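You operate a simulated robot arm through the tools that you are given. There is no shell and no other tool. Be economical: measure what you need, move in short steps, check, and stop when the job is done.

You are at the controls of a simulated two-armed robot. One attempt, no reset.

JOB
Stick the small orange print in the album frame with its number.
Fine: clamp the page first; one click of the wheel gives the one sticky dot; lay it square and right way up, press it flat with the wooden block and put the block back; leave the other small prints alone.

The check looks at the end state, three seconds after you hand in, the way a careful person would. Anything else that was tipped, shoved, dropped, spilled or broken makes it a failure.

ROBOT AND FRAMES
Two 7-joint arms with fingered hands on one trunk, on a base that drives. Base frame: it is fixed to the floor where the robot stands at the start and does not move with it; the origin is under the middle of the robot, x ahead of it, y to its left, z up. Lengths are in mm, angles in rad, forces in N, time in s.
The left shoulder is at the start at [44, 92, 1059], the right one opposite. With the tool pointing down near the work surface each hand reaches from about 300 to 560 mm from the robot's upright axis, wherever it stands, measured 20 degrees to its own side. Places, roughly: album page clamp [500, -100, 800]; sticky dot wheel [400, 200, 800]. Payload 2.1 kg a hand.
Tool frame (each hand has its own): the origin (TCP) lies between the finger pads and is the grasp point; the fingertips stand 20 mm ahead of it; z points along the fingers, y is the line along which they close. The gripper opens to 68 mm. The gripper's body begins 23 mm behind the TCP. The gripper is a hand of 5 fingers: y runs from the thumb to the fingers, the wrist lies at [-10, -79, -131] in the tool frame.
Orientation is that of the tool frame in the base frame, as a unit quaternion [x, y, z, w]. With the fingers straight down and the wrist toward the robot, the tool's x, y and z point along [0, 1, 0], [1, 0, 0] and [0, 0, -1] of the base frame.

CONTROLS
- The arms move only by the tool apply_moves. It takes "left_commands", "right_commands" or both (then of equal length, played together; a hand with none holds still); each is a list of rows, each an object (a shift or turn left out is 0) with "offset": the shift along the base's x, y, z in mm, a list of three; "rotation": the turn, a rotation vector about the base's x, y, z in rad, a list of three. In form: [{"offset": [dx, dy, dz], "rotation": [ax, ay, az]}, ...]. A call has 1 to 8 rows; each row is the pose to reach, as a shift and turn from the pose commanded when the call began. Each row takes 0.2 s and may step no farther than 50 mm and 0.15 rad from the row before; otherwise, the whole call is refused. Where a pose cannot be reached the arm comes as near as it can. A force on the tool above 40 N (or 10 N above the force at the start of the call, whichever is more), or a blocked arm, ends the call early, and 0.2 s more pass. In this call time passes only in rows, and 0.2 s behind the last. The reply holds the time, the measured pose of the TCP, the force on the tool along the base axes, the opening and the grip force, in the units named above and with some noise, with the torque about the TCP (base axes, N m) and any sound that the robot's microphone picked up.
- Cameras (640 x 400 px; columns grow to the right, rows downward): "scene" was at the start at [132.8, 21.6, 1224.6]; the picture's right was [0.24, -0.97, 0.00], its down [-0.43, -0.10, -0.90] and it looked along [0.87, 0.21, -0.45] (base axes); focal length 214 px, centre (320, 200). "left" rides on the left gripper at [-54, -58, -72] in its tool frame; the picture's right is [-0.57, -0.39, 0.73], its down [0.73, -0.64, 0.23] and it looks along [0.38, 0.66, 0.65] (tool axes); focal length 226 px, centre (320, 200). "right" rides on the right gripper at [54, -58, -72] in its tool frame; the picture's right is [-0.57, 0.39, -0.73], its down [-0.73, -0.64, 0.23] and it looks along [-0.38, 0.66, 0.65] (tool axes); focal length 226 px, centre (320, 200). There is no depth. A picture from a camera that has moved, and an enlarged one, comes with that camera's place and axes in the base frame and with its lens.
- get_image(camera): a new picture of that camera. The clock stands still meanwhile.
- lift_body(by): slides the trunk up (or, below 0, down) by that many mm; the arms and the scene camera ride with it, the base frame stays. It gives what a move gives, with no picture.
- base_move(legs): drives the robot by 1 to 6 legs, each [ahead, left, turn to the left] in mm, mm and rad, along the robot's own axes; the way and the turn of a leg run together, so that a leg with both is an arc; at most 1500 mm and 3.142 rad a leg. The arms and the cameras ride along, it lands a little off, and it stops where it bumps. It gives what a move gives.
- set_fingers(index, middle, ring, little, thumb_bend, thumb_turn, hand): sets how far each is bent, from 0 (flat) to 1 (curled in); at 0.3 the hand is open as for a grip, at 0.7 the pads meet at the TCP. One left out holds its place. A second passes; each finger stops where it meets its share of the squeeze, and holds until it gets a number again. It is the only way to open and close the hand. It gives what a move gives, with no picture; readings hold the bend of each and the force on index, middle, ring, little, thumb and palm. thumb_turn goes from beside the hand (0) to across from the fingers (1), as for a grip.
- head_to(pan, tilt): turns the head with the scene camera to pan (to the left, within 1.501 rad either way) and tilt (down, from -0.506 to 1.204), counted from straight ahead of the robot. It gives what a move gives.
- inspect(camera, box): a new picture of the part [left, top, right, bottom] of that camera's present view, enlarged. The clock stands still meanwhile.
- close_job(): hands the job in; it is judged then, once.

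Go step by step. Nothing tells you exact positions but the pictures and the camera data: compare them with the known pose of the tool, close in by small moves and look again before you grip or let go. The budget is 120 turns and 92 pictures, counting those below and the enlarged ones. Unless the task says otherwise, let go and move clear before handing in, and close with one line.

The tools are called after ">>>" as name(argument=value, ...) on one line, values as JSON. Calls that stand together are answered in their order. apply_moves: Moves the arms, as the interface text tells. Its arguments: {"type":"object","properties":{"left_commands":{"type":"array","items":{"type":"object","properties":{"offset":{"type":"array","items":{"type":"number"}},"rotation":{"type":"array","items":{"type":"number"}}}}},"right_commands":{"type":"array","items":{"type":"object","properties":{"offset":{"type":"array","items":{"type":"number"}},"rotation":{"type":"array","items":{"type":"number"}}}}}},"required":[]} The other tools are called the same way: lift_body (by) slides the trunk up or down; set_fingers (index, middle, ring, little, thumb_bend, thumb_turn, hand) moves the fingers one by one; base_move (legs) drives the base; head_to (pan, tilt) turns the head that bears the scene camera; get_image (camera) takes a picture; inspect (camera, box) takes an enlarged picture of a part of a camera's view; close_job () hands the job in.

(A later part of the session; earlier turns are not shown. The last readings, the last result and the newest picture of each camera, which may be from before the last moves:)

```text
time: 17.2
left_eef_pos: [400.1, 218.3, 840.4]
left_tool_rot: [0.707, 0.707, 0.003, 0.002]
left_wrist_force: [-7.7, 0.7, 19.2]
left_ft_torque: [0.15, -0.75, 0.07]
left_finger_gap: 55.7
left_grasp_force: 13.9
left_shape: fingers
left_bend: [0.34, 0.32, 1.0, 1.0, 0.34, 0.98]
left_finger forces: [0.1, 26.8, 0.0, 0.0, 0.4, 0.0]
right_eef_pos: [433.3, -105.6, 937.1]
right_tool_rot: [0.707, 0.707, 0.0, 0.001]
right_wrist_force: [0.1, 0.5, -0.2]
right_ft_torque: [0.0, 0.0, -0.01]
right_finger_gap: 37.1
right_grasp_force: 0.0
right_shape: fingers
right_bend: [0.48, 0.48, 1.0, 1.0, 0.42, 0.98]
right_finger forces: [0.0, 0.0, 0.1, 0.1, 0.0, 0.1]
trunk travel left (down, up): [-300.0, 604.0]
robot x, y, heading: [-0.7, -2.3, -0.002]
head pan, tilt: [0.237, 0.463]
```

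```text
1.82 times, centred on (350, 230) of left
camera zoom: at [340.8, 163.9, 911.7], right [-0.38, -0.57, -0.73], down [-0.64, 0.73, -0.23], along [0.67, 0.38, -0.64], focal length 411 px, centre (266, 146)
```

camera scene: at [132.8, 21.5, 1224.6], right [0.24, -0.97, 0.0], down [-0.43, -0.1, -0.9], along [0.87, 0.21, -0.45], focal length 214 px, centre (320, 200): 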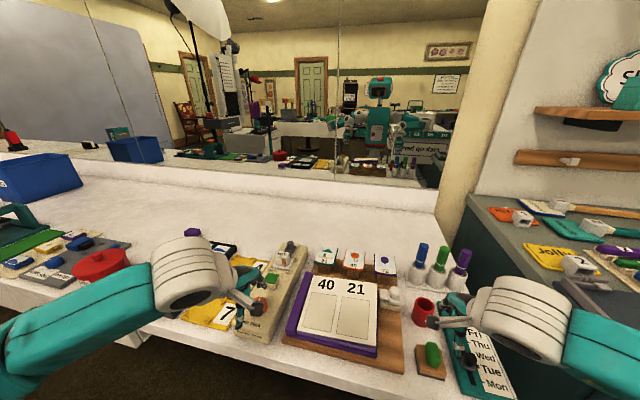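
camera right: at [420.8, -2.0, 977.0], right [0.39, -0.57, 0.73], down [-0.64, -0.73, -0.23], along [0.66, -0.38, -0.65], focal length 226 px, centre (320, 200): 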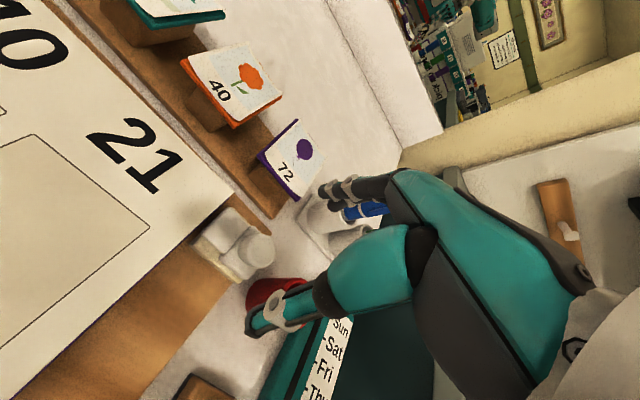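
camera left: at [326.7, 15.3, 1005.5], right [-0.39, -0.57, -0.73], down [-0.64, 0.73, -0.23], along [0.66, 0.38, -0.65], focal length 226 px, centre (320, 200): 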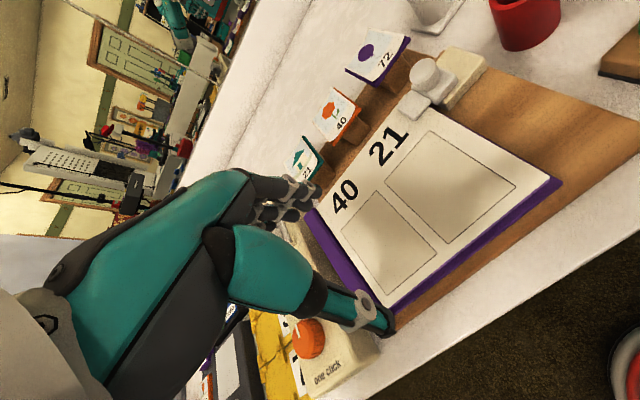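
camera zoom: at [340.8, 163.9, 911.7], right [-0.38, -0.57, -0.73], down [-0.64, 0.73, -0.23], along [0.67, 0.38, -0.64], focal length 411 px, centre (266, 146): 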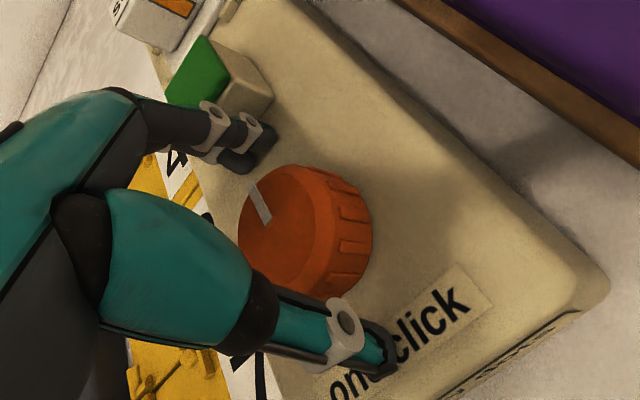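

The middle fingertip is bottoming on the dispenser's deck, so I'll raise about 4 mm and close on the wheel gently.

>>> apply_moves(left_commands=[{"offset": [0, 0, 8]}])

>>> set_fingers(hand="left", index=0.52, middle=0.52, thumb_bend=0.52)

>>> inspect(camera="left", box=[220, 120, 480, 340])

```text
time: 17.6
left_eef_pos: [399.7, 219.4, 845.9]
left_tool_rot: [0.707, 0.707, 0.0, -0.001]
left_wrist_force: [-0.1, 0.1, 0.3]
left_ft_torque: [-0.01, 0.0, 0.0]
left_finger_gap: 55.8
left_grasp_force: 0.6
left_shape: fingers
left_bend: [0.34, 0.34, 1.0, 1.0, 0.34, 0.98]
left_finger forces: [0.1, 0.1, 0.0, 0.0, 0.0, 0.0]
right_eef_pos: [434.8, -105.3, 935.8]
right_tool_rot: [0.707, 0.707, 0.0, 0.0]
right_wrist_force: [-0.5, -1.0, 0.0]
right_ft_torque: [-0.02, -0.01, 0.0]
right_finger_gap: 37.2
right_grasp_force: 0.0
right_shape: fingers
right_bend: [0.48, 0.48, 1.0, 1.0, 0.42, 0.98]
right_finger forces: [0.1, 0.0, 0.1, 0.0, 0.0, 0.1]
trunk travel left (down, up): [-300.0, 604.0]
robot x, y, heading: [-1.6, -4.9, -0.002]
head pan, tilt: [0.237, 0.463]
```

```text
time: 18.6
left_eef_pos: [401.4, 219.4, 845.2]
left_tool_rot: [0.708, 0.707, -0.001, 0.0]
left_wrist_force: [-2.8, 0.0, -0.4]
left_ft_torque: [0.02, 0.02, -0.01]
left_finger_gap: 30.8
left_grasp_force: 0.9
left_shape: fingers
left_bend: [0.52, 0.52, 1.0, 1.0, 0.46, 0.98]
left_finger forces: [0.0, 0.0, 0.1, 0.0, 2.6, 0.0]
right_eef_pos: [434.3, -105.6, 937.7]
right_tool_rot: [0.707, 0.707, -0.001, 0.0]
right_wrist_force: [-0.5, -0.2, 0.0]
right_ft_torque: [0.01, -0.01, -0.02]
right_finger_gap: 37.2
right_grasp_force: 0.1
right_shape: fingers
right_bend: [0.48, 0.48, 1.0, 1.0, 0.42, 0.98]
right_finger forces: [0.1, 0.1, 0.0, 0.1, 0.0, 0.1]
trunk travel left (down, up): [-300.0, 604.0]
robot x, y, heading: [-0.3, 0.5, 0.003]
head pan, tilt: [0.237, 0.463]
```

```text
1.82 times, centred on (350, 230) of left
camera zoom: at [341.7, 164.1, 917.8], right [-0.39, -0.57, -0.73], down [-0.64, 0.73, -0.23], along [0.66, 0.38, -0.65], focal length 411 px, centre (266, 146)
```

zoom: 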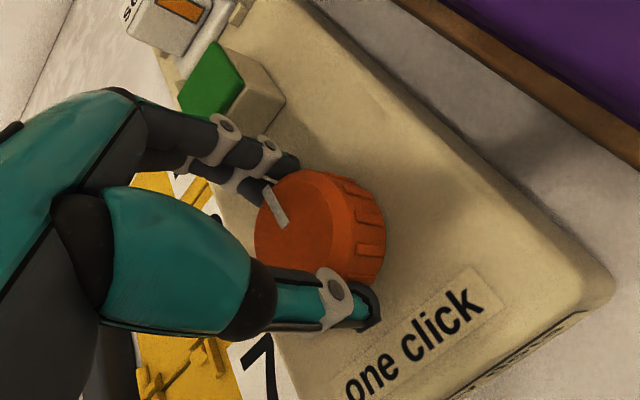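

The thumb touches the wheel; index and middle haven't yet. I'll close those a little more.

>>> set_fingers(hand="left", index=0.64, middle=0.64)

>>> inspect(camera="left", box=[220, 120, 480, 340])

```text
time: 19.6
left_eef_pos: [400.2, 219.7, 845.2]
left_tool_rot: [0.707, 0.707, 0.0, 0.0]
left_wrist_force: [0.6, -0.8, -1.0]
left_ft_torque: [0.01, -0.05, 0.0]
left_finger_gap: 25.5
left_grasp_force: 2.9
left_shape: fingers
left_bend: [0.58, 0.61, 1.0, 1.0, 0.46, 0.97]
left_finger forces: [2.2, 1.4, 0.0, 0.1, 2.5, 0.0]
right_eef_pos: [435.1, -106.4, 936.6]
right_tool_rot: [0.707, 0.707, 0.0, 0.0]
right_wrist_force: [-0.2, -0.1, -1.1]
right_ft_torque: [0.0, -0.03, 0.02]
right_finger_gap: 37.3
right_grasp_force: 0.1
right_shape: fingers
right_bend: [0.48, 0.48, 1.0, 1.0, 0.42, 0.98]
right_finger forces: [0.1, 0.0, 0.0, 0.0, 0.0, 0.0]
trunk travel left (down, up): [-300.0, 604.0]
robot x, y, heading: [2.1, 0.4, -0.006]
head pan, tilt: [0.237, 0.463]
```

```text
1.82 times, centred on (350, 230) of left
camera zoom: at [342.1, 164.1, 917.7], right [-0.39, -0.57, -0.73], down [-0.64, 0.73, -0.23], along [0.66, 0.38, -0.65], focal length 411 px, centre (266, 146)
```

zoom: 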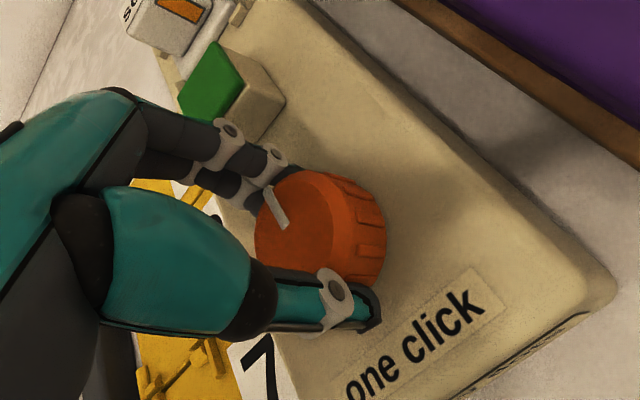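

Thumb and both fingers now hold the wheel. I'll turn clockwise slowly, listening for the click.

>>> apply_moves(left_commands=[{"rotation": [0, 0, -0.1]}, {"rotation": [0, 0, -0.2]}])

>>> inspect(camera="left", box=[220, 120, 480, 340])

```text
time: 20.2
left_eef_pos: [400.4, 219.1, 845.7]
left_tool_rot: [0.775, 0.632, -0.001, 0.0]
left_wrist_force: [1.3, 0.6, -2.1]
left_ft_torque: [0.02, -0.03, 0.05]
left_finger_gap: 25.3
left_grasp_force: 3.0
left_shape: fingers
left_bend: [0.58, 0.62, 1.0, 1.0, 0.46, 0.96]
left_finger forces: [2.3, 1.3, 0.0, 0.1, 2.3, 0.0]
right_eef_pos: [434.9, -106.0, 935.9]
right_tool_rot: [0.707, 0.707, 0.0, 0.0]
right_wrist_force: [-0.4, 0.5, 0.5]
right_ft_torque: [0.01, -0.02, 0.03]
right_finger_gap: 37.1
right_grasp_force: 0.1
right_shape: fingers
right_bend: [0.48, 0.48, 1.0, 1.0, 0.42, 0.98]
right_finger forces: [0.0, 0.1, 0.0, 0.0, 0.0, 0.0]
trunk travel left (down, up): [-300.0, 604.0]
robot x, y, heading: [-2.2, 0.4, -0.004]
head pan, tilt: [0.237, 0.463]
```

```text
1.82 times, centred on (350, 230) of left
camera zoom: at [332.8, 176.6, 918.1], right [-0.49, -0.48, -0.73], down [-0.48, 0.85, -0.23], along [0.73, 0.24, -0.65], focal length 411 px, centre (266, 146)
```

zoom: 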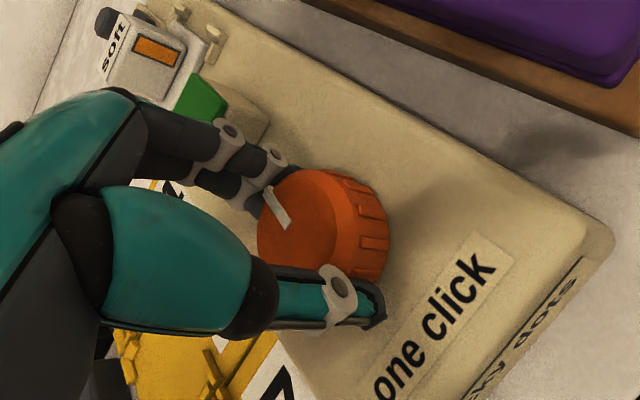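

The wheel turns with the hand (0.2 rad so far), no click yet. Continuing in 0.1 rad steps.

>>> apply_moves(left_commands=[{"rotation": [0, 0, -0.1]}])

>>> apply_moves(left_commands=[{"rotation": [0, 0, -0.1]}])

```text
time: 20.6
left_eef_pos: [401.3, 219.4, 845.9]
left_tool_rot: [0.805, 0.593, 0.0, 0.0]
left_wrist_force: [1.1, -0.2, -1.4]
left_ft_torque: [-0.03, -0.03, 0.02]
left_finger_gap: 25.2
left_grasp_force: 3.0
left_shape: fingers
left_bend: [0.58, 0.62, 1.0, 1.0, 0.46, 0.96]
left_finger forces: [2.4, 1.4, 0.0, 0.0, 2.3, 0.0]
right_eef_pos: [435.1, -105.5, 936.4]
right_tool_rot: [0.707, 0.707, 0.0, -0.001]
right_wrist_force: [-0.4, 0.0, -0.3]
right_ft_torque: [-0.01, -0.02, -0.03]
right_finger_gap: 37.3
right_grasp_force: 0.1
right_shape: fingers
right_bend: [0.48, 0.48, 1.0, 1.0, 0.42, 0.98]
right_finger forces: [0.0, 0.0, 0.0, 0.0, 0.0, 0.0]
trunk travel left (down, up): [-300.0, 604.0]
robot x, y, heading: [-0.6, 0.2, 0.002]
head pan, tilt: [0.237, 0.463]
```

```text
time: 21.0
left_eef_pos: [402.1, 218.1, 846.5]
left_tool_rot: [0.833, 0.553, 0.0, 0.0]
left_wrist_force: [2.1, -1.1, -1.0]
left_ft_torque: [-0.04, -0.03, 0.03]
left_finger_gap: 25.4
left_grasp_force: 2.8
left_shape: fingers
left_bend: [0.58, 0.62, 1.0, 1.0, 0.47, 0.96]
left_finger forces: [2.8, 1.3, 0.0, 0.0, 2.1, 0.1]
right_eef_pos: [434.2, -105.9, 935.8]
right_tool_rot: [0.708, 0.706, 0.0, -0.001]
right_wrist_force: [-0.5, 0.6, 0.4]
right_ft_torque: [-0.03, -0.02, -0.01]
right_finger_gap: 37.4
right_grasp_force: 0.1
right_shape: fingers
right_bend: [0.48, 0.48, 1.0, 1.0, 0.42, 0.98]
right_finger forces: [0.0, 0.0, 0.1, 0.0, 0.0, 0.0]
trunk travel left (down, up): [-300.0, 604.0]
robot x, y, heading: [-1.4, -0.5, -0.0]
head pan, tilt: [0.237, 0.463]
```

Now 0.4 rad turned. Two more steps, then a look.

>>> apply_moves(left_commands=[{"rotation": [0, 0, -0.1]}])

>>> inspect(camera="left", box=[220, 80, 480, 300])

```text
time: 21.4
left_eef_pos: [400.2, 218.6, 846.1]
left_tool_rot: [0.86, 0.51, 0.0, 0.0]
left_wrist_force: [2.0, -1.2, -1.2]
left_ft_torque: [-0.05, -0.05, 0.01]
left_finger_gap: 25.3
left_grasp_force: 3.2
left_shape: fingers
left_bend: [0.57, 0.61, 1.0, 1.0, 0.47, 0.96]
left_finger forces: [2.8, 1.4, 0.1, 0.1, 1.8, 0.0]
right_eef_pos: [435.3, -106.0, 935.1]
right_tool_rot: [0.707, 0.707, 0.001, 0.0]
right_wrist_force: [0.3, -0.3, 0.0]
right_ft_torque: [-0.01, 0.0, 0.02]
right_finger_gap: 37.4
right_grasp_force: 0.0
right_shape: fingers
right_bend: [0.48, 0.48, 1.0, 1.0, 0.42, 0.98]
right_finger forces: [0.1, 0.1, 0.0, 0.1, 0.0, 0.0]
trunk travel left (down, up): [-300.0, 604.0]
robot x, y, heading: [2.6, -1.4, 0.0]
head pan, tilt: [0.237, 0.463]
```

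```text
1.82 times, centred on (350, 190) of left
camera zoom: at [323.4, 198.1, 918.4], right [-0.61, -0.31, -0.73], down [-0.21, 0.95, -0.23], along [0.76, 0.01, -0.65], focal length 411 px, centre (266, 218)
```

zoom: 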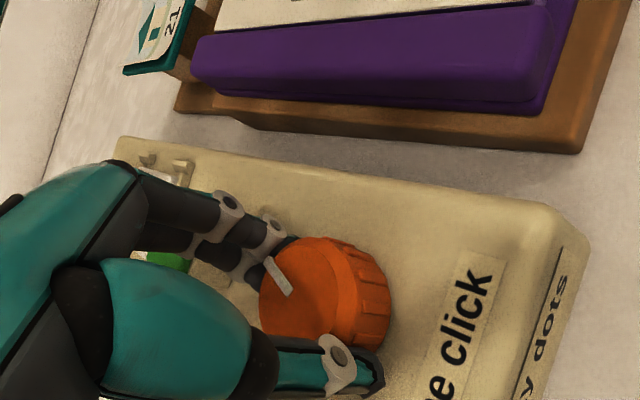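

Still following, 0.5 rad, no click. Continuing.

>>> apply_moves(left_commands=[{"rotation": [0, 0, -0.1]}])

>>> apply_moves(left_commands=[{"rotation": [0, 0, -0.1]}])

>>> inspect(camera="scene", box=[210, 230, 320, 350])

```text
time: 21.8
left_eef_pos: [400.7, 217.5, 845.4]
left_tool_rot: [0.884, 0.467, -0.001, 0.0]
left_wrist_force: [1.7, -0.9, -2.4]
left_ft_torque: [-0.01, -0.03, 0.01]
left_finger_gap: 25.1
left_grasp_force: 2.8
left_shape: fingers
left_bend: [0.57, 0.61, 1.0, 1.0, 0.48, 0.96]
left_finger forces: [2.8, 1.1, 0.0, 0.1, 1.8, 0.0]
right_eef_pos: [435.5, -106.3, 935.4]
right_tool_rot: [0.708, 0.707, 0.001, 0.0]
right_wrist_force: [-0.8, -0.2, -0.8]
right_ft_torque: [0.0, 0.01, -0.02]
right_finger_gap: 37.2
right_grasp_force: 0.0
right_shape: fingers
right_bend: [0.48, 0.48, 1.0, 1.0, 0.42, 0.98]
right_finger forces: [0.0, 0.0, 0.1, 0.0, 0.1, 0.1]
trunk travel left (down, up): [-300.0, 604.0]
robot x, y, heading: [0.3, 1.0, -0.001]
head pan, tilt: [0.237, 0.463]
```

```text
time: 22.2
left_eef_pos: [401.1, 216.9, 846.1]
left_tool_rot: [0.907, 0.421, -0.001, -0.001]
left_wrist_force: [2.7, -2.9, -1.3]
left_ft_torque: [-0.05, -0.07, 0.02]
left_finger_gap: 25.3
left_grasp_force: 3.5
left_shape: fingers
left_bend: [0.57, 0.61, 1.0, 1.0, 0.48, 0.96]
left_finger forces: [3.1, 1.2, 0.1, 0.0, 1.7, 0.1]
right_eef_pos: [435.2, -105.4, 936.1]
right_tool_rot: [0.707, 0.707, 0.0, -0.001]
right_wrist_force: [-0.5, 0.1, -0.3]
right_ft_torque: [-0.04, -0.03, 0.05]
right_finger_gap: 37.5
right_grasp_force: 0.1
right_shape: fingers
right_bend: [0.48, 0.48, 1.0, 1.0, 0.42, 0.98]
right_finger forces: [0.1, 0.0, 0.0, 0.0, 0.1, 0.0]
trunk travel left (down, up): [-300.0, 604.0]
robot x, y, heading: [0.2, 2.5, 0.003]
head pan, tilt: [0.237, 0.463]
```

```text
3.33 times, centred on (265, 290) of scene
camera zoom: at [133.1, 21.3, 1224.6], right [0.24, -0.97, 0.0], down [-0.43, -0.1, -0.9], along [0.87, 0.21, -0.45], focal length 715 px, centre (503, -100)
```

zoom: 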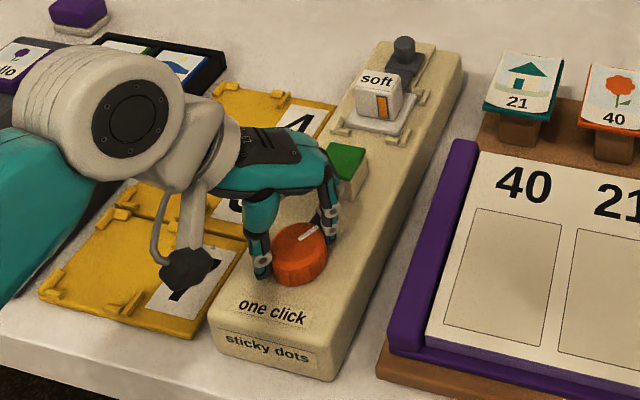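

0.7 rad turned without click or dot. Continuing step by step.

>>> apply_moves(left_commands=[{"rotation": [0, 0, -0.1]}])

>>> apply_moves(left_commands=[{"rotation": [0, 0, -0.1]}])

```text
time: 22.6
left_eef_pos: [402.2, 219.0, 846.3]
left_tool_rot: [0.927, 0.375, 0.001, 0.001]
left_wrist_force: [1.9, -2.1, -0.7]
left_ft_torque: [-0.01, -0.03, 0.03]
left_finger_gap: 25.3
left_grasp_force: 2.6
left_shape: fingers
left_bend: [0.56, 0.61, 1.0, 1.0, 0.48, 0.96]
left_finger forces: [3.3, 1.2, 0.0, 0.1, 1.5, 0.1]
right_eef_pos: [434.9, -105.0, 936.6]
right_tool_rot: [0.707, 0.708, 0.0, 0.0]
right_wrist_force: [-0.5, -0.1, 0.2]
right_ft_torque: [0.0, 0.03, -0.03]
right_finger_gap: 37.2
right_grasp_force: 0.1
right_shape: fingers
right_bend: [0.48, 0.48, 1.0, 1.0, 0.42, 0.98]
right_finger forces: [0.0, 0.1, 0.0, 0.1, 0.0, 0.0]
trunk travel left (down, up): [-300.0, 604.0]
robot x, y, heading: [-2.6, -3.2, -0.0]
head pan, tilt: [0.237, 0.463]
```

```text
time: 23.0
left_eef_pos: [400.3, 219.1, 845.9]
left_tool_rot: [0.945, 0.328, 0.0, -0.001]
left_wrist_force: [3.3, -2.9, -0.2]
left_ft_torque: [-0.04, -0.04, 0.05]
left_finger_gap: 25.7
left_grasp_force: 2.9
left_shape: fingers
left_bend: [0.56, 0.61, 1.0, 1.0, 0.49, 0.96]
left_finger forces: [3.5, 1.6, 0.0, 0.1, 1.3, 0.0]
right_eef_pos: [436.0, -104.9, 935.5]
right_tool_rot: [0.707, 0.707, 0.0, 0.0]
right_wrist_force: [0.1, 0.1, 0.3]
right_ft_torque: [0.0, -0.01, 0.03]
right_finger_gap: 37.2
right_grasp_force: 0.1
right_shape: fingers
right_bend: [0.48, 0.48, 1.0, 1.0, 0.42, 0.98]
right_finger forces: [0.0, 0.0, 0.1, 0.0, 0.1, 0.0]
trunk travel left (down, up): [-300.0, 604.0]
robot x, y, heading: [1.4, 2.5, 0.003]
head pan, tilt: [0.237, 0.463]
```

0.9 rad turned. I'll check the wheel and look for a dot.

>>> get_image(camera="left")

```text
55 pictures are left
camera left: at [322.1, 229.8, 918.5], right [-0.68, -0.05, -0.73], down [0.18, 0.96, -0.23], along [0.71, -0.29, -0.65], focal length 226 px, centre (320, 200)
```

left: 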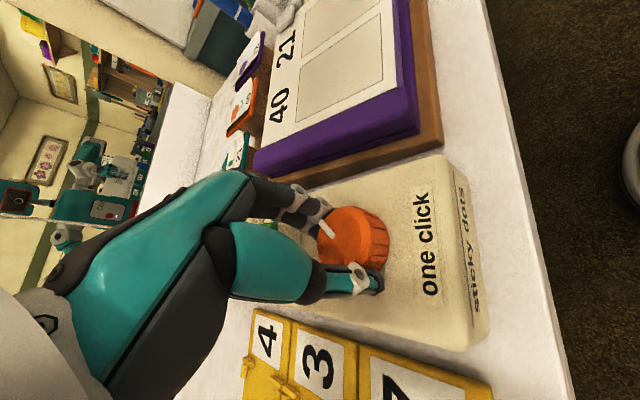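

The wheel still follows. Continuing to turn in small steps.

>>> apply_moves(left_commands=[{"rotation": [0, 0, -0.1]}])

>>> apply_moves(left_commands=[{"rotation": [0, 0, -0.1]}])

```text
time: 23.4
left_eef_pos: [400.7, 218.6, 845.9]
left_tool_rot: [0.96, 0.28, 0.0, 0.001]
left_wrist_force: [3.0, -3.4, -1.0]
left_ft_torque: [-0.02, -0.05, 0.04]
left_finger_gap: 25.0
left_grasp_force: 3.8
left_shape: fingers
left_bend: [0.55, 0.61, 1.0, 1.0, 0.5, 0.97]
left_finger forces: [3.6, 1.7, 0.0, 0.0, 1.0, 0.0]
right_eef_pos: [434.7, -105.3, 935.4]
right_tool_rot: [0.707, 0.707, 0.0, 0.0]
right_wrist_force: [-0.4, -0.5, -0.6]
right_ft_torque: [-0.01, 0.0, 0.01]
right_finger_gap: 37.0
right_grasp_force: 0.0
right_shape: fingers
right_bend: [0.48, 0.48, 1.0, 1.0, 0.42, 0.98]
right_finger forces: [0.1, 0.1, 0.0, 0.1, 0.0, 0.1]
trunk travel left (down, up): [-300.0, 604.0]
robot x, y, heading: [-3.9, 2.7, 0.001]
head pan, tilt: [0.237, 0.463]
```

```text
time: 23.8
left_eef_pos: [401.9, 218.6, 846.2]
left_tool_rot: [0.972, 0.234, 0.0, 0.0]
left_wrist_force: [4.1, -3.5, 0.6]
left_ft_torque: [-0.06, -0.01, 0.04]
left_finger_gap: 25.2
left_grasp_force: 3.4
left_shape: fingers
left_bend: [0.55, 0.61, 1.0, 1.0, 0.5, 0.97]
left_finger forces: [4.0, 1.8, 0.0, 0.0, 0.8, 0.1]
right_eef_pos: [435.3, -105.3, 935.4]
right_tool_rot: [0.707, 0.707, 0.0, -0.001]
right_wrist_force: [-0.2, 0.0, 1.1]
right_ft_torque: [0.02, 0.02, -0.02]
right_finger_gap: 37.0
right_grasp_force: 0.1
right_shape: fingers
right_bend: [0.48, 0.48, 1.0, 1.0, 0.42, 0.98]
right_finger forces: [0.1, 0.0, 0.0, 0.0, 0.0, 0.0]
trunk travel left (down, up): [-300.0, 604.0]
robot x, y, heading: [-0.4, 0.4, -0.002]
head pan, tilt: [0.237, 0.463]
```

1.1 rad; the hand is drifting off the wheel's centre, so I'll recentre slightly while turning on.

>>> apply_moves(left_commands=[{"offset": [2, -2.5, 0], "rotation": [0, 0, -0.1]}])

>>> apply_moves(left_commands=[{"rotation": [0, 0, -0.1]}])

>>> get_image(camera="left")

```text
time: 24.2
left_eef_pos: [402.5, 215.9, 845.8]
left_tool_rot: [0.983, 0.184, 0.001, 0.0]
left_wrist_force: [0.7, -2.3, -0.3]
left_ft_torque: [-0.05, 0.02, 0.0]
left_finger_gap: 25.3
left_grasp_force: 2.7
left_shape: fingers
left_bend: [0.57, 0.63, 1.0, 1.0, 0.48, 0.97]
left_finger forces: [2.7, 0.7, 0.0, 0.0, 1.7, 0.0]
right_eef_pos: [436.1, -106.1, 936.4]
right_tool_rot: [0.707, 0.707, 0.001, 0.0]
right_wrist_force: [0.5, 0.8, 0.6]
right_ft_torque: [0.02, 0.0, -0.03]
right_finger_gap: 37.3
right_grasp_force: 0.1
right_shape: fingers
right_bend: [0.48, 0.48, 1.0, 1.0, 0.42, 0.98]
right_finger forces: [0.1, 0.0, 0.0, 0.0, 0.1, 0.0]
trunk travel left (down, up): [-300.0, 604.0]
robot x, y, heading: [-2.2, 1.3, 0.001]
head pan, tilt: [0.237, 0.463]
```

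```text
time: 24.6
left_eef_pos: [403.6, 215.5, 845.1]
left_tool_rot: [0.991, 0.134, 0.0, 0.0]
left_wrist_force: [0.6, -2.5, 0.6]
left_ft_torque: [-0.06, -0.04, 0.0]
left_finger_gap: 25.2
left_grasp_force: 2.4
left_shape: fingers
left_bend: [0.57, 0.63, 1.0, 1.0, 0.48, 0.97]
left_finger forces: [3.3, 1.0, 0.0, 0.0, 1.2, 0.0]
right_eef_pos: [436.4, -105.4, 935.3]
right_tool_rot: [0.707, 0.707, 0.001, 0.0]
right_wrist_force: [-0.2, 0.0, -0.4]
right_ft_torque: [0.03, -0.03, -0.01]
right_finger_gap: 37.2
right_grasp_force: 0.0
right_shape: fingers
right_bend: [0.48, 0.48, 1.0, 1.0, 0.42, 0.98]
right_finger forces: [0.1, 0.0, 0.0, 0.0, 0.0, 0.0]
trunk travel left (down, up): [-300.0, 604.0]
robot x, y, heading: [-1.1, -2.5, 0.003]
head pan, tilt: [0.237, 0.463]
```

```text
54 pictures are left
camera left: at [334.4, 257.0, 918.2], right [-0.65, 0.22, -0.73], down [0.54, 0.81, -0.23], along [0.54, -0.54, -0.65], focal length 226 px, centre (320, 200)
```

left: 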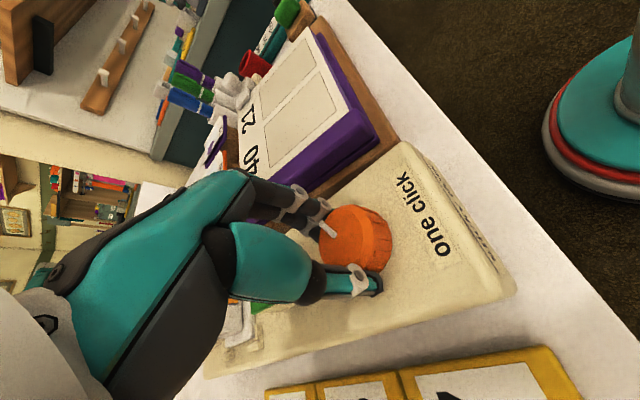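

Still no click at 1.3 rad; a 90° detent is plausible. I'll go on carefully.

>>> apply_moves(left_commands=[{"offset": [0.5, -1.5, 0], "rotation": [0, 0, -0.1]}])

>>> apply_moves(left_commands=[{"rotation": [0, 0, -0.1]}])

>>> apply_moves(left_commands=[{"rotation": [0, 0, -0.08]}])

>>> inspect(camera="scene", box=[210, 230, 320, 350])

```text
time: 25.0
left_eef_pos: [402.7, 215.1, 846.4]
left_tool_rot: [0.996, 0.084, 0.001, -0.001]
left_wrist_force: [0.8, -1.8, 0.7]
left_ft_torque: [-0.04, 0.0, -0.02]
left_finger_gap: 24.7
left_grasp_force: 2.3
left_shape: fingers
left_bend: [0.57, 0.63, 1.0, 1.0, 0.48, 0.96]
left_finger forces: [2.7, 0.4, 0.0, 0.0, 1.7, 0.0]
right_eef_pos: [435.2, -106.1, 937.4]
right_tool_rot: [0.707, 0.707, 0.001, -0.001]
right_wrist_force: [-0.3, 0.3, -0.6]
right_ft_torque: [-0.01, 0.02, 0.02]
right_finger_gap: 37.5
right_grasp_force: 0.1
right_shape: fingers
right_bend: [0.48, 0.48, 1.0, 1.0, 0.42, 0.98]
right_finger forces: [0.1, 0.0, 0.1, 0.0, 0.0, 0.1]
trunk travel left (down, up): [-300.0, 604.0]
robot x, y, heading: [-1.9, -0.1, 0.003]
head pan, tilt: [0.237, 0.463]
```

```text
time: 25.4
left_eef_pos: [402.7, 212.9, 845.3]
left_tool_rot: [0.999, 0.035, 0.0, 0.001]
left_wrist_force: [0.3, -2.6, -0.5]
left_ft_torque: [-0.01, -0.01, 0.08]
left_finger_gap: 24.6
left_grasp_force: 2.2
left_shape: fingers
left_bend: [0.57, 0.63, 1.0, 1.0, 0.48, 0.97]
left_finger forces: [3.0, 0.4, 0.1, 0.0, 1.4, 0.0]
right_eef_pos: [435.9, -105.2, 935.6]
right_tool_rot: [0.707, 0.708, 0.0, 0.0]
right_wrist_force: [-0.3, 0.2, 1.0]
right_ft_torque: [0.01, 0.04, -0.01]
right_finger_gap: 37.0
right_grasp_force: 0.0
right_shape: fingers
right_bend: [0.48, 0.48, 1.0, 1.0, 0.42, 0.98]
right_finger forces: [0.1, 0.0, 0.0, 0.0, 0.0, 0.0]
trunk travel left (down, up): [-300.0, 604.0]
robot x, y, heading: [1.4, -4.3, 0.005]
head pan, tilt: [0.237, 0.463]
```

```text
time: 25.8
left_eef_pos: [404.2, 213.8, 844.7]
left_tool_rot: [1.0, -0.005, 0.0, 0.0]
left_wrist_force: [-0.8, -2.4, -0.4]
left_ft_torque: [-0.05, -0.01, 0.03]
left_finger_gap: 24.7
left_grasp_force: 2.9
left_shape: fingers
left_bend: [0.56, 0.63, 1.0, 1.0, 0.49, 0.97]
left_finger forces: [3.2, 0.5, 0.0, 0.1, 1.1, 0.0]
right_eef_pos: [435.7, -104.2, 936.5]
right_tool_rot: [0.707, 0.707, -0.001, -0.001]
right_wrist_force: [-0.1, 0.7, -0.1]
right_ft_torque: [-0.03, 0.0, 0.0]
right_finger_gap: 37.2
right_grasp_force: 0.1
right_shape: fingers
right_bend: [0.48, 0.48, 1.0, 1.0, 0.42, 0.98]
right_finger forces: [0.1, 0.0, 0.1, 0.0, 0.0, 0.0]
trunk travel left (down, up): [-300.0, 604.0]
robot x, y, heading: [-1.1, 0.4, -0.009]
head pan, tilt: [0.237, 0.463]
```

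```text
3.33 times, centred on (265, 290) of scene
camera zoom: at [132.9, 21.3, 1224.6], right [0.24, -0.97, 0.0], down [-0.43, -0.1, -0.9], along [0.87, 0.21, -0.45], focal length 715 px, centre (503, -100)
```

zoom: 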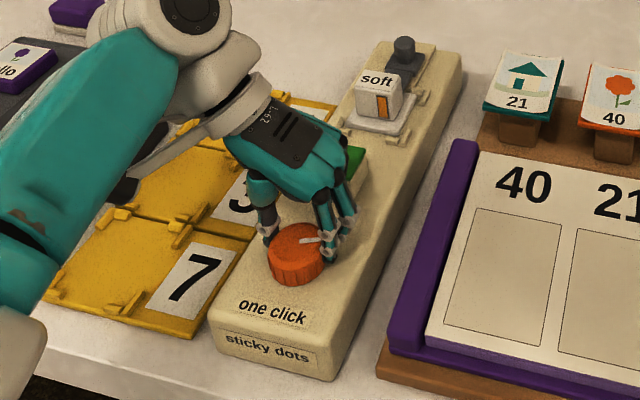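

The wheel has turned about 90° with no reported click. I'll release, lift, and look at the whole dispenser for a dot before going further.

>>> set_fingers(hand="left", index=0.36, middle=0.36, thumb_bend=0.34)

>>> apply_moves(left_commands=[{"offset": [0, 0, 30]}, {"offset": [-5, 0, 60], "rotation": [0, 0, 0.14]}, {"offset": [-15, 10, 80], "rotation": [0, 0, 0.28]}, {"offset": [-25, 20, 85], "rotation": [0, 0, 0.42]}, {"offset": [-35, 30, 85], "rotation": [0, 0, 0.56]}, {"offset": [-45, 30, 85], "rotation": [0, 0, 0.7]}])

>>> get_image(camera="left")

>>> inspect(camera="scene", box=[210, 230, 320, 350])

```text
time: 26.8
left_eef_pos: [403.6, 214.4, 845.6]
left_tool_rot: [1.0, -0.005, 0.0, -0.001]
left_wrist_force: [0.7, 0.8, -0.4]
left_ft_torque: [0.01, -0.02, 0.0]
left_finger_gap: 53.9
left_grasp_force: 0.1
left_shape: fingers
left_bend: [0.36, 0.36, 1.0, 1.0, 0.34, 0.98]
left_finger forces: [0.0, 0.0, 0.0, 0.0, 0.0, 0.0]
right_eef_pos: [435.9, -106.2, 936.9]
right_tool_rot: [0.708, 0.706, 0.0, 0.0]
right_wrist_force: [0.5, -0.7, -0.7]
right_ft_torque: [0.0, 0.0, -0.03]
right_finger_gap: 37.2
right_grasp_force: 0.1
right_shape: fingers
right_bend: [0.48, 0.48, 1.0, 1.0, 0.42, 0.98]
right_finger forces: [0.0, 0.0, 0.1, 0.0, 0.0, 0.1]
trunk travel left (down, up): [-300.0, 604.0]
robot x, y, heading: [0.8, 0.8, 0.002]
head pan, tilt: [0.237, 0.463]
```

```text
time: 28.2
left_eef_pos: [359.1, 246.0, 931.4]
left_tool_rot: [0.941, 0.339, 0.001, 0.0]
left_wrist_force: [-0.2, 0.3, 0.7]
left_ft_torque: [-0.03, 0.0, 0.04]
left_finger_gap: 53.8
left_grasp_force: 0.0
left_shape: fingers
left_bend: [0.36, 0.36, 1.0, 1.0, 0.34, 0.98]
left_finger forces: [0.0, 0.1, 0.0, 0.1, 0.0, 0.0]
right_eef_pos: [435.3, -105.4, 936.9]
right_tool_rot: [0.707, 0.707, -0.001, 0.001]
right_wrist_force: [-0.8, 0.1, -0.1]
right_ft_torque: [0.05, 0.04, 0.0]
right_finger_gap: 37.2
right_grasp_force: 0.2
right_shape: fingers
right_bend: [0.48, 0.48, 1.0, 1.0, 0.42, 0.98]
right_finger forces: [0.0, 0.0, 0.1, 0.1, 0.0, 0.0]
trunk travel left (down, up): [-300.0, 604.0]
robot x, y, heading: [-0.1, -1.4, -0.005]
head pan, tilt: [0.237, 0.463]
```

```text
52 pictures are left
camera left: at [280.1, 254.4, 1004.2], right [-0.68, -0.06, -0.73], down [0.16, 0.96, -0.23], along [0.71, -0.27, -0.65], focal length 226 px, centre (320, 200)
```

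left: 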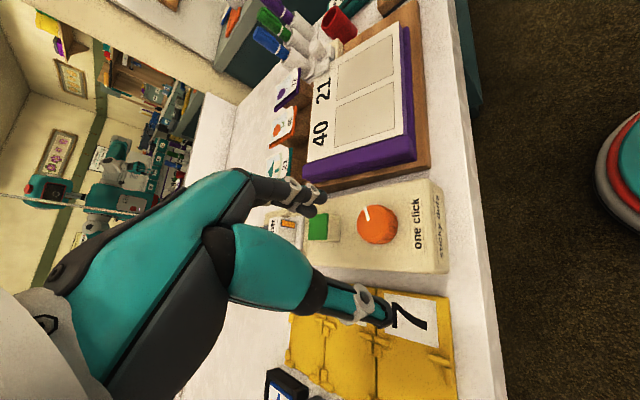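

```text
3.33 times, centred on (265, 290) of scene
camera zoom: at [132.9, 21.5, 1224.6], right [0.24, -0.97, 0.0], down [-0.43, -0.1, -0.9], along [0.87, 0.21, -0.45], focal length 715 px, centre (503, -100)
```

zoom: 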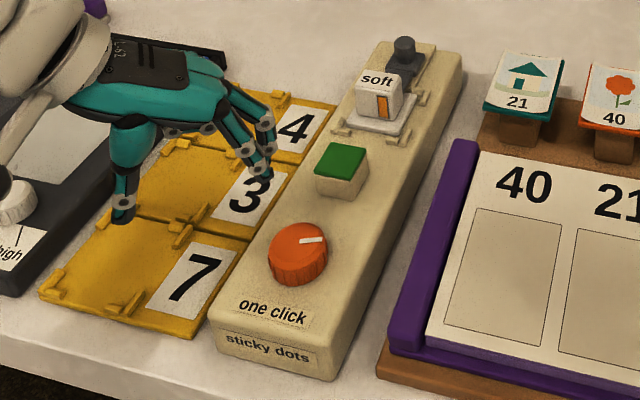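

No dot yet; the pointer has moved roughly 70–85° clockwise. I'll zoom in on the wheel, green pad and the far end to measure.

>>> inspect(camera="scene", box=[240, 235, 300, 325])

```text
4.44 times, centred on (270, 280) of scene
camera zoom: at [132.9, 21.5, 1224.6], right [0.24, -0.97, 0.0], down [-0.43, -0.1, -0.9], along [0.87, 0.21, -0.45], focal length 953 px, centre (542, -156)
```

zoom: 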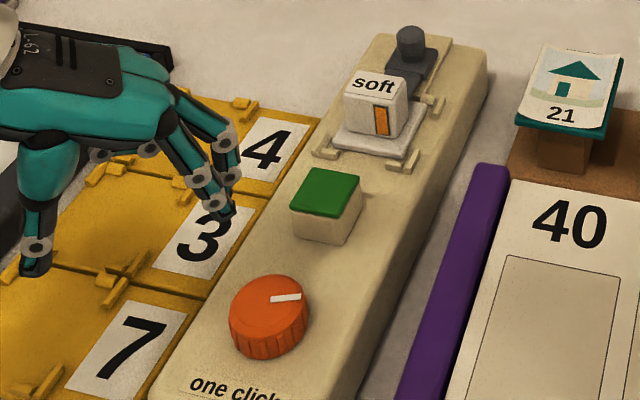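

The pointer has gone only about 70° while my hand went 90°, so the grip slipped some. The wheel's centre works out at [399.5,215.5]; I'll regrip centred there and turn further.

>>> apply_moves(left_commands=[{"offset": [20, -15, -10]}, {"offset": [40.5, -30.5, -20]}, {"offset": [40.5, -30.5, -55]}, {"offset": [40.5, -30.5, -86]}])

>>> set_fingers(hand="left", index=0.66, middle=0.66, thumb_bend=0.62)

>>> apply_moves(left_commands=[{"rotation": [0, 0, -0.1]}])

>>> inspect(camera="scene", box=[210, 235, 300, 325])

```text
time: 29.2
left_eef_pos: [398.9, 214.9, 844.0]
left_tool_rot: [0.941, 0.338, 0.001, 0.0]
left_wrist_force: [0.0, -0.1, -1.0]
left_ft_torque: [-0.02, 0.01, 0.03]
left_finger_gap: 53.9
left_grasp_force: 0.0
left_shape: fingers
left_bend: [0.36, 0.36, 1.0, 1.0, 0.34, 0.98]
left_finger forces: [0.0, 0.1, 0.0, 0.0, 0.0, 0.0]
right_eef_pos: [435.7, -106.1, 935.8]
right_tool_rot: [0.707, 0.707, 0.0, 0.0]
right_wrist_force: [-0.1, -0.3, -0.2]
right_ft_torque: [-0.02, 0.0, -0.01]
right_finger_gap: 37.4
right_grasp_force: 0.1
right_shape: fingers
right_bend: [0.48, 0.48, 1.0, 1.0, 0.42, 0.98]
right_finger forces: [0.0, 0.0, 0.0, 0.0, 0.0, 0.1]
trunk travel left (down, up): [-300.0, 604.0]
robot x, y, heading: [0.9, 2.2, -0.001]
head pan, tilt: [0.237, 0.463]
```

```text
time: 30.2
left_eef_pos: [398.4, 215.1, 843.9]
left_tool_rot: [0.941, 0.338, 0.0, 0.0]
left_wrist_force: [-0.5, 1.1, -1.8]
left_ft_torque: [0.0, -0.04, -0.02]
left_finger_gap: 24.3
left_grasp_force: 6.2
left_shape: fingers
left_bend: [0.58, 0.61, 1.0, 1.0, 0.47, 0.97]
left_finger forces: [2.9, 2.5, 0.1, 0.0, 5.8, 0.1]
right_eef_pos: [435.4, -106.5, 935.7]
right_tool_rot: [0.707, 0.707, 0.001, 0.001]
right_wrist_force: [1.2, 0.7, 0.0]
right_ft_torque: [-0.01, 0.04, 0.0]
right_finger_gap: 37.0
right_grasp_force: 0.0
right_shape: fingers
right_bend: [0.48, 0.48, 1.0, 1.0, 0.42, 0.98]
right_finger forces: [0.1, 0.0, 0.0, 0.1, 0.1, 0.1]
trunk travel left (down, up): [-300.0, 604.0]
robot x, y, heading: [-2.0, -0.8, -0.004]
head pan, tilt: [0.237, 0.463]
```

```text
time: 30.6
left_eef_pos: [399.0, 214.4, 843.3]
left_tool_rot: [0.957, 0.291, 0.0, 0.0]
left_wrist_force: [0.5, 0.9, -3.1]
left_ft_torque: [-0.04, -0.04, -0.02]
left_finger_gap: 24.2
left_grasp_force: 5.0
left_shape: fingers
left_bend: [0.58, 0.61, 1.0, 1.0, 0.47, 0.96]
left_finger forces: [3.0, 2.4, 0.0, 0.0, 5.6, 0.0]
right_eef_pos: [435.5, -105.5, 936.4]
right_tool_rot: [0.707, 0.707, 0.0, 0.0]
right_wrist_force: [0.1, -0.3, -0.1]
right_ft_torque: [0.02, 0.0, -0.03]
right_finger_gap: 37.3
right_grasp_force: 0.0
right_shape: fingers
right_bend: [0.48, 0.48, 1.0, 1.0, 0.42, 0.98]
right_finger forces: [0.0, 0.0, 0.0, 0.0, 0.0, 0.1]
trunk travel left (down, up): [-300.0, 604.0]
robot x, y, heading: [-0.4, 2.4, -0.001]
head pan, tilt: [0.237, 0.463]
```

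```text
4.44 times, centred on (255, 280) of scene
camera zoom: at [133.1, 21.7, 1224.6], right [0.24, -0.97, 0.0], down [-0.43, -0.11, -0.9], along [0.87, 0.21, -0.45], focal length 953 px, centre (609, -156)
```

zoom: 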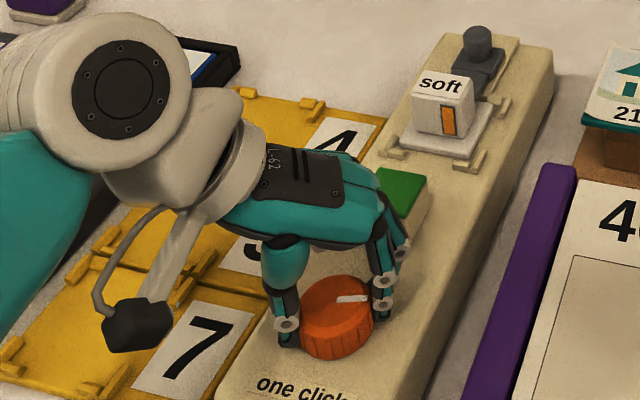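

Firm, centred grip. Continuing clockwise in 0.1 rad steps.

>>> apply_moves(left_commands=[{"rotation": [0, 0, -0.1]}])

>>> apply_moves(left_commands=[{"rotation": [0, 0, -0.1]}])

>>> apply_moves(left_commands=[{"rotation": [0, 0, -0.1]}])

>>> inspect(camera="scene", box=[210, 235, 300, 325])

```text
time: 31.0
left_eef_pos: [398.5, 215.1, 845.6]
left_tool_rot: [0.97, 0.242, 0.0, 0.001]
left_wrist_force: [0.8, -0.9, -4.7]
left_ft_torque: [-0.04, -0.04, -0.02]
left_finger_gap: 24.2
left_grasp_force: 5.6
left_shape: fingers
left_bend: [0.57, 0.61, 1.0, 1.0, 0.48, 0.96]
left_finger forces: [3.5, 2.4, 0.0, 0.1, 5.2, 0.0]
right_eef_pos: [435.0, -105.3, 935.5]
right_tool_rot: [0.707, 0.707, 0.0, 0.0]
right_wrist_force: [0.2, -0.4, 0.0]
right_ft_torque: [0.02, -0.03, 0.03]
right_finger_gap: 37.0
right_grasp_force: 0.1
right_shape: fingers
right_bend: [0.48, 0.48, 1.0, 1.0, 0.42, 0.98]
right_finger forces: [0.0, 0.0, 0.0, 0.0, 0.0, 0.0]
trunk travel left (down, up): [-300.0, 604.0]
robot x, y, heading: [6.0, -0.9, 0.004]
head pan, tilt: [0.237, 0.463]
```

```text
time: 31.4
left_eef_pos: [397.8, 214.4, 844.3]
left_tool_rot: [0.981, 0.193, 0.0, 0.0]
left_wrist_force: [-1.7, 1.7, -5.3]
left_ft_torque: [-0.01, -0.01, -0.04]
left_finger_gap: 23.8
left_grasp_force: 5.5
left_shape: fingers
left_bend: [0.57, 0.61, 1.0, 1.0, 0.48, 0.96]
left_finger forces: [2.9, 2.2, 0.0, 0.0, 5.9, 0.0]
right_eef_pos: [436.0, -104.9, 936.9]
right_tool_rot: [0.707, 0.707, 0.0, 0.001]
right_wrist_force: [-0.5, 0.2, -0.1]
right_ft_torque: [0.0, 0.01, -0.03]
right_finger_gap: 37.3
right_grasp_force: 0.0
right_shape: fingers
right_bend: [0.48, 0.48, 1.0, 1.0, 0.42, 0.98]
right_finger forces: [0.1, 0.0, 0.0, 0.0, 0.0, 0.0]
trunk travel left (down, up): [-300.0, 604.0]
robot x, y, heading: [0.9, -6.1, -0.002]
head pan, tilt: [0.237, 0.463]
```

```text
time: 31.8
left_eef_pos: [397.9, 213.2, 844.4]
left_tool_rot: [0.989, 0.145, 0.0, 0.0]
left_wrist_force: [-1.6, 0.0, -4.7]
left_ft_torque: [-0.04, 0.04, -0.03]
left_finger_gap: 24.4
left_grasp_force: 5.3
left_shape: fingers
left_bend: [0.57, 0.61, 1.0, 1.0, 0.48, 0.96]
left_finger forces: [3.3, 1.9, 0.1, 0.0, 5.7, 0.0]
right_eef_pos: [435.9, -105.6, 935.9]
right_tool_rot: [0.706, 0.708, 0.0, 0.0]
right_wrist_force: [0.2, -0.6, 0.5]
right_ft_torque: [0.03, -0.01, -0.01]
right_finger_gap: 37.0
right_grasp_force: 0.1
right_shape: fingers
right_bend: [0.48, 0.48, 1.0, 1.0, 0.42, 0.98]
right_finger forces: [0.0, 0.0, 0.0, 0.1, 0.0, 0.0]
trunk travel left (down, up): [-300.0, 604.0]
robot x, y, heading: [1.1, -1.0, 0.003]
head pan, tilt: [0.237, 0.463]
```

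```text
4.44 times, centred on (255, 280) of scene
camera zoom: at [132.9, 21.7, 1224.6], right [0.24, -0.97, 0.0], down [-0.43, -0.11, -0.9], along [0.87, 0.21, -0.45], focal length 953 px, centre (609, -156)
```

zoom: 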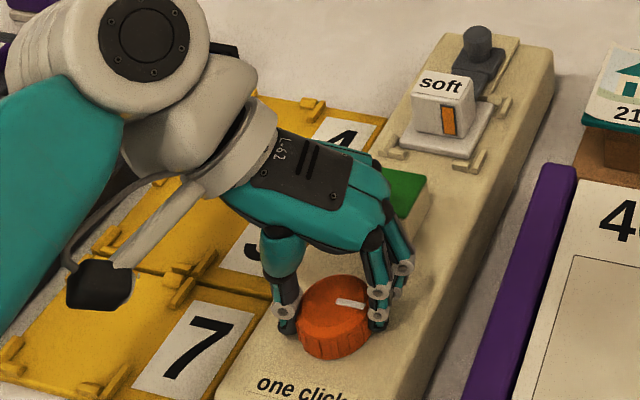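

The pointer lags now — there's resistance near 75–80°, likely the detent itself. I'll squeeze harder and turn on slightly.

>>> set_fingers(hand="left", index=0.85, middle=0.85, thumb_bend=0.8)

>>> apply_moves(left_commands=[{"rotation": [0, 0, -0.1]}])

>>> apply_moves(left_commands=[{"rotation": [0, 0, -0.1]}])

>>> inspect(camera="scene", box=[210, 235, 300, 325])

```text
time: 32.8
left_eef_pos: [399.5, 212.3, 844.4]
left_tool_rot: [0.99, 0.144, 0.0, 0.0]
left_wrist_force: [2.6, -6.7, -3.9]
left_ft_torque: [-0.16, -0.04, -0.03]
left_finger_gap: 23.5
left_grasp_force: 10.4
left_shape: fingers
left_bend: [0.57, 0.63, 1.0, 1.0, 0.47, 0.95]
left_finger forces: [7.0, 7.2, 0.0, 0.0, 7.2, 0.0]
right_eef_pos: [436.4, -105.0, 935.8]
right_tool_rot: [0.707, 0.707, 0.001, 0.0]
right_wrist_force: [0.4, -0.4, 0.2]
right_ft_torque: [0.0, 0.0, 0.0]
right_finger_gap: 37.1
right_grasp_force: 0.0
right_shape: fingers
right_bend: [0.48, 0.48, 1.0, 1.0, 0.42, 0.98]
right_finger forces: [0.0, 0.1, 0.0, 0.0, 0.0, 0.1]
trunk travel left (down, up): [-300.0, 604.0]
robot x, y, heading: [-3.4, 1.7, -0.002]
head pan, tilt: [0.237, 0.463]
```

```text
time: 33.2
left_eef_pos: [398.4, 213.2, 845.2]
left_tool_rot: [0.995, 0.095, 0.0, 0.0]
left_wrist_force: [4.1, -7.1, -5.0]
left_ft_torque: [-0.17, -0.07, 0.07]
left_finger_gap: 23.6
left_grasp_force: 10.6
left_shape: fingers
left_bend: [0.57, 0.63, 1.0, 1.0, 0.47, 0.95]
left_finger forces: [7.3, 8.2, 0.1, 0.1, 6.5, 0.0]
right_eef_pos: [436.8, -105.8, 936.0]
right_tool_rot: [0.707, 0.707, -0.001, -0.001]
right_wrist_force: [0.7, -0.5, 1.0]
right_ft_torque: [0.01, 0.02, 0.03]
right_finger_gap: 37.2
right_grasp_force: 0.1
right_shape: fingers
right_bend: [0.48, 0.48, 1.0, 1.0, 0.42, 0.98]
right_finger forces: [0.0, 0.1, 0.0, 0.0, 0.0, 0.0]
trunk travel left (down, up): [-300.0, 604.0]
robot x, y, heading: [0.9, 1.7, 0.003]
head pan, tilt: [0.237, 0.463]
```

```text
time: 33.6
left_eef_pos: [398.7, 212.9, 845.9]
left_tool_rot: [0.999, 0.046, -0.001, 0.0]
left_wrist_force: [1.5, -8.8, -4.9]
left_ft_torque: [-0.18, -0.05, 0.05]
left_finger_gap: 23.4
left_grasp_force: 11.0
left_shape: fingers
left_bend: [0.56, 0.63, 1.0, 1.0, 0.48, 0.94]
left_finger forces: [7.5, 7.9, 0.1, 0.0, 6.5, 0.0]
right_eef_pos: [435.7, -105.9, 935.1]
right_tool_rot: [0.707, 0.707, 0.0, -0.001]
right_wrist_force: [-0.5, 0.9, 0.1]
right_ft_torque: [0.0, -0.01, -0.01]
right_finger_gap: 37.2
right_grasp_force: 0.1
right_shape: fingers
right_bend: [0.48, 0.48, 1.0, 1.0, 0.42, 0.98]
right_finger forces: [0.0, 0.0, 0.0, 0.1, 0.0, 0.1]
trunk travel left (down, up): [-300.0, 604.0]
robot x, y, heading: [3.7, -1.7, -0.003]
head pan, tilt: [0.237, 0.463]
```

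```text
4.44 times, centred on (255, 280) of scene
camera zoom: at [133.4, 20.7, 1224.6], right [0.24, -0.97, 0.0], down [-0.43, -0.1, -0.9], along [0.87, 0.21, -0.45], focal length 953 px, centre (609, -156)
```

zoom: 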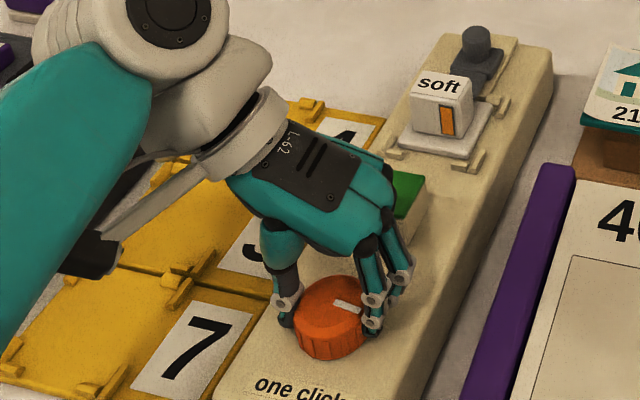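

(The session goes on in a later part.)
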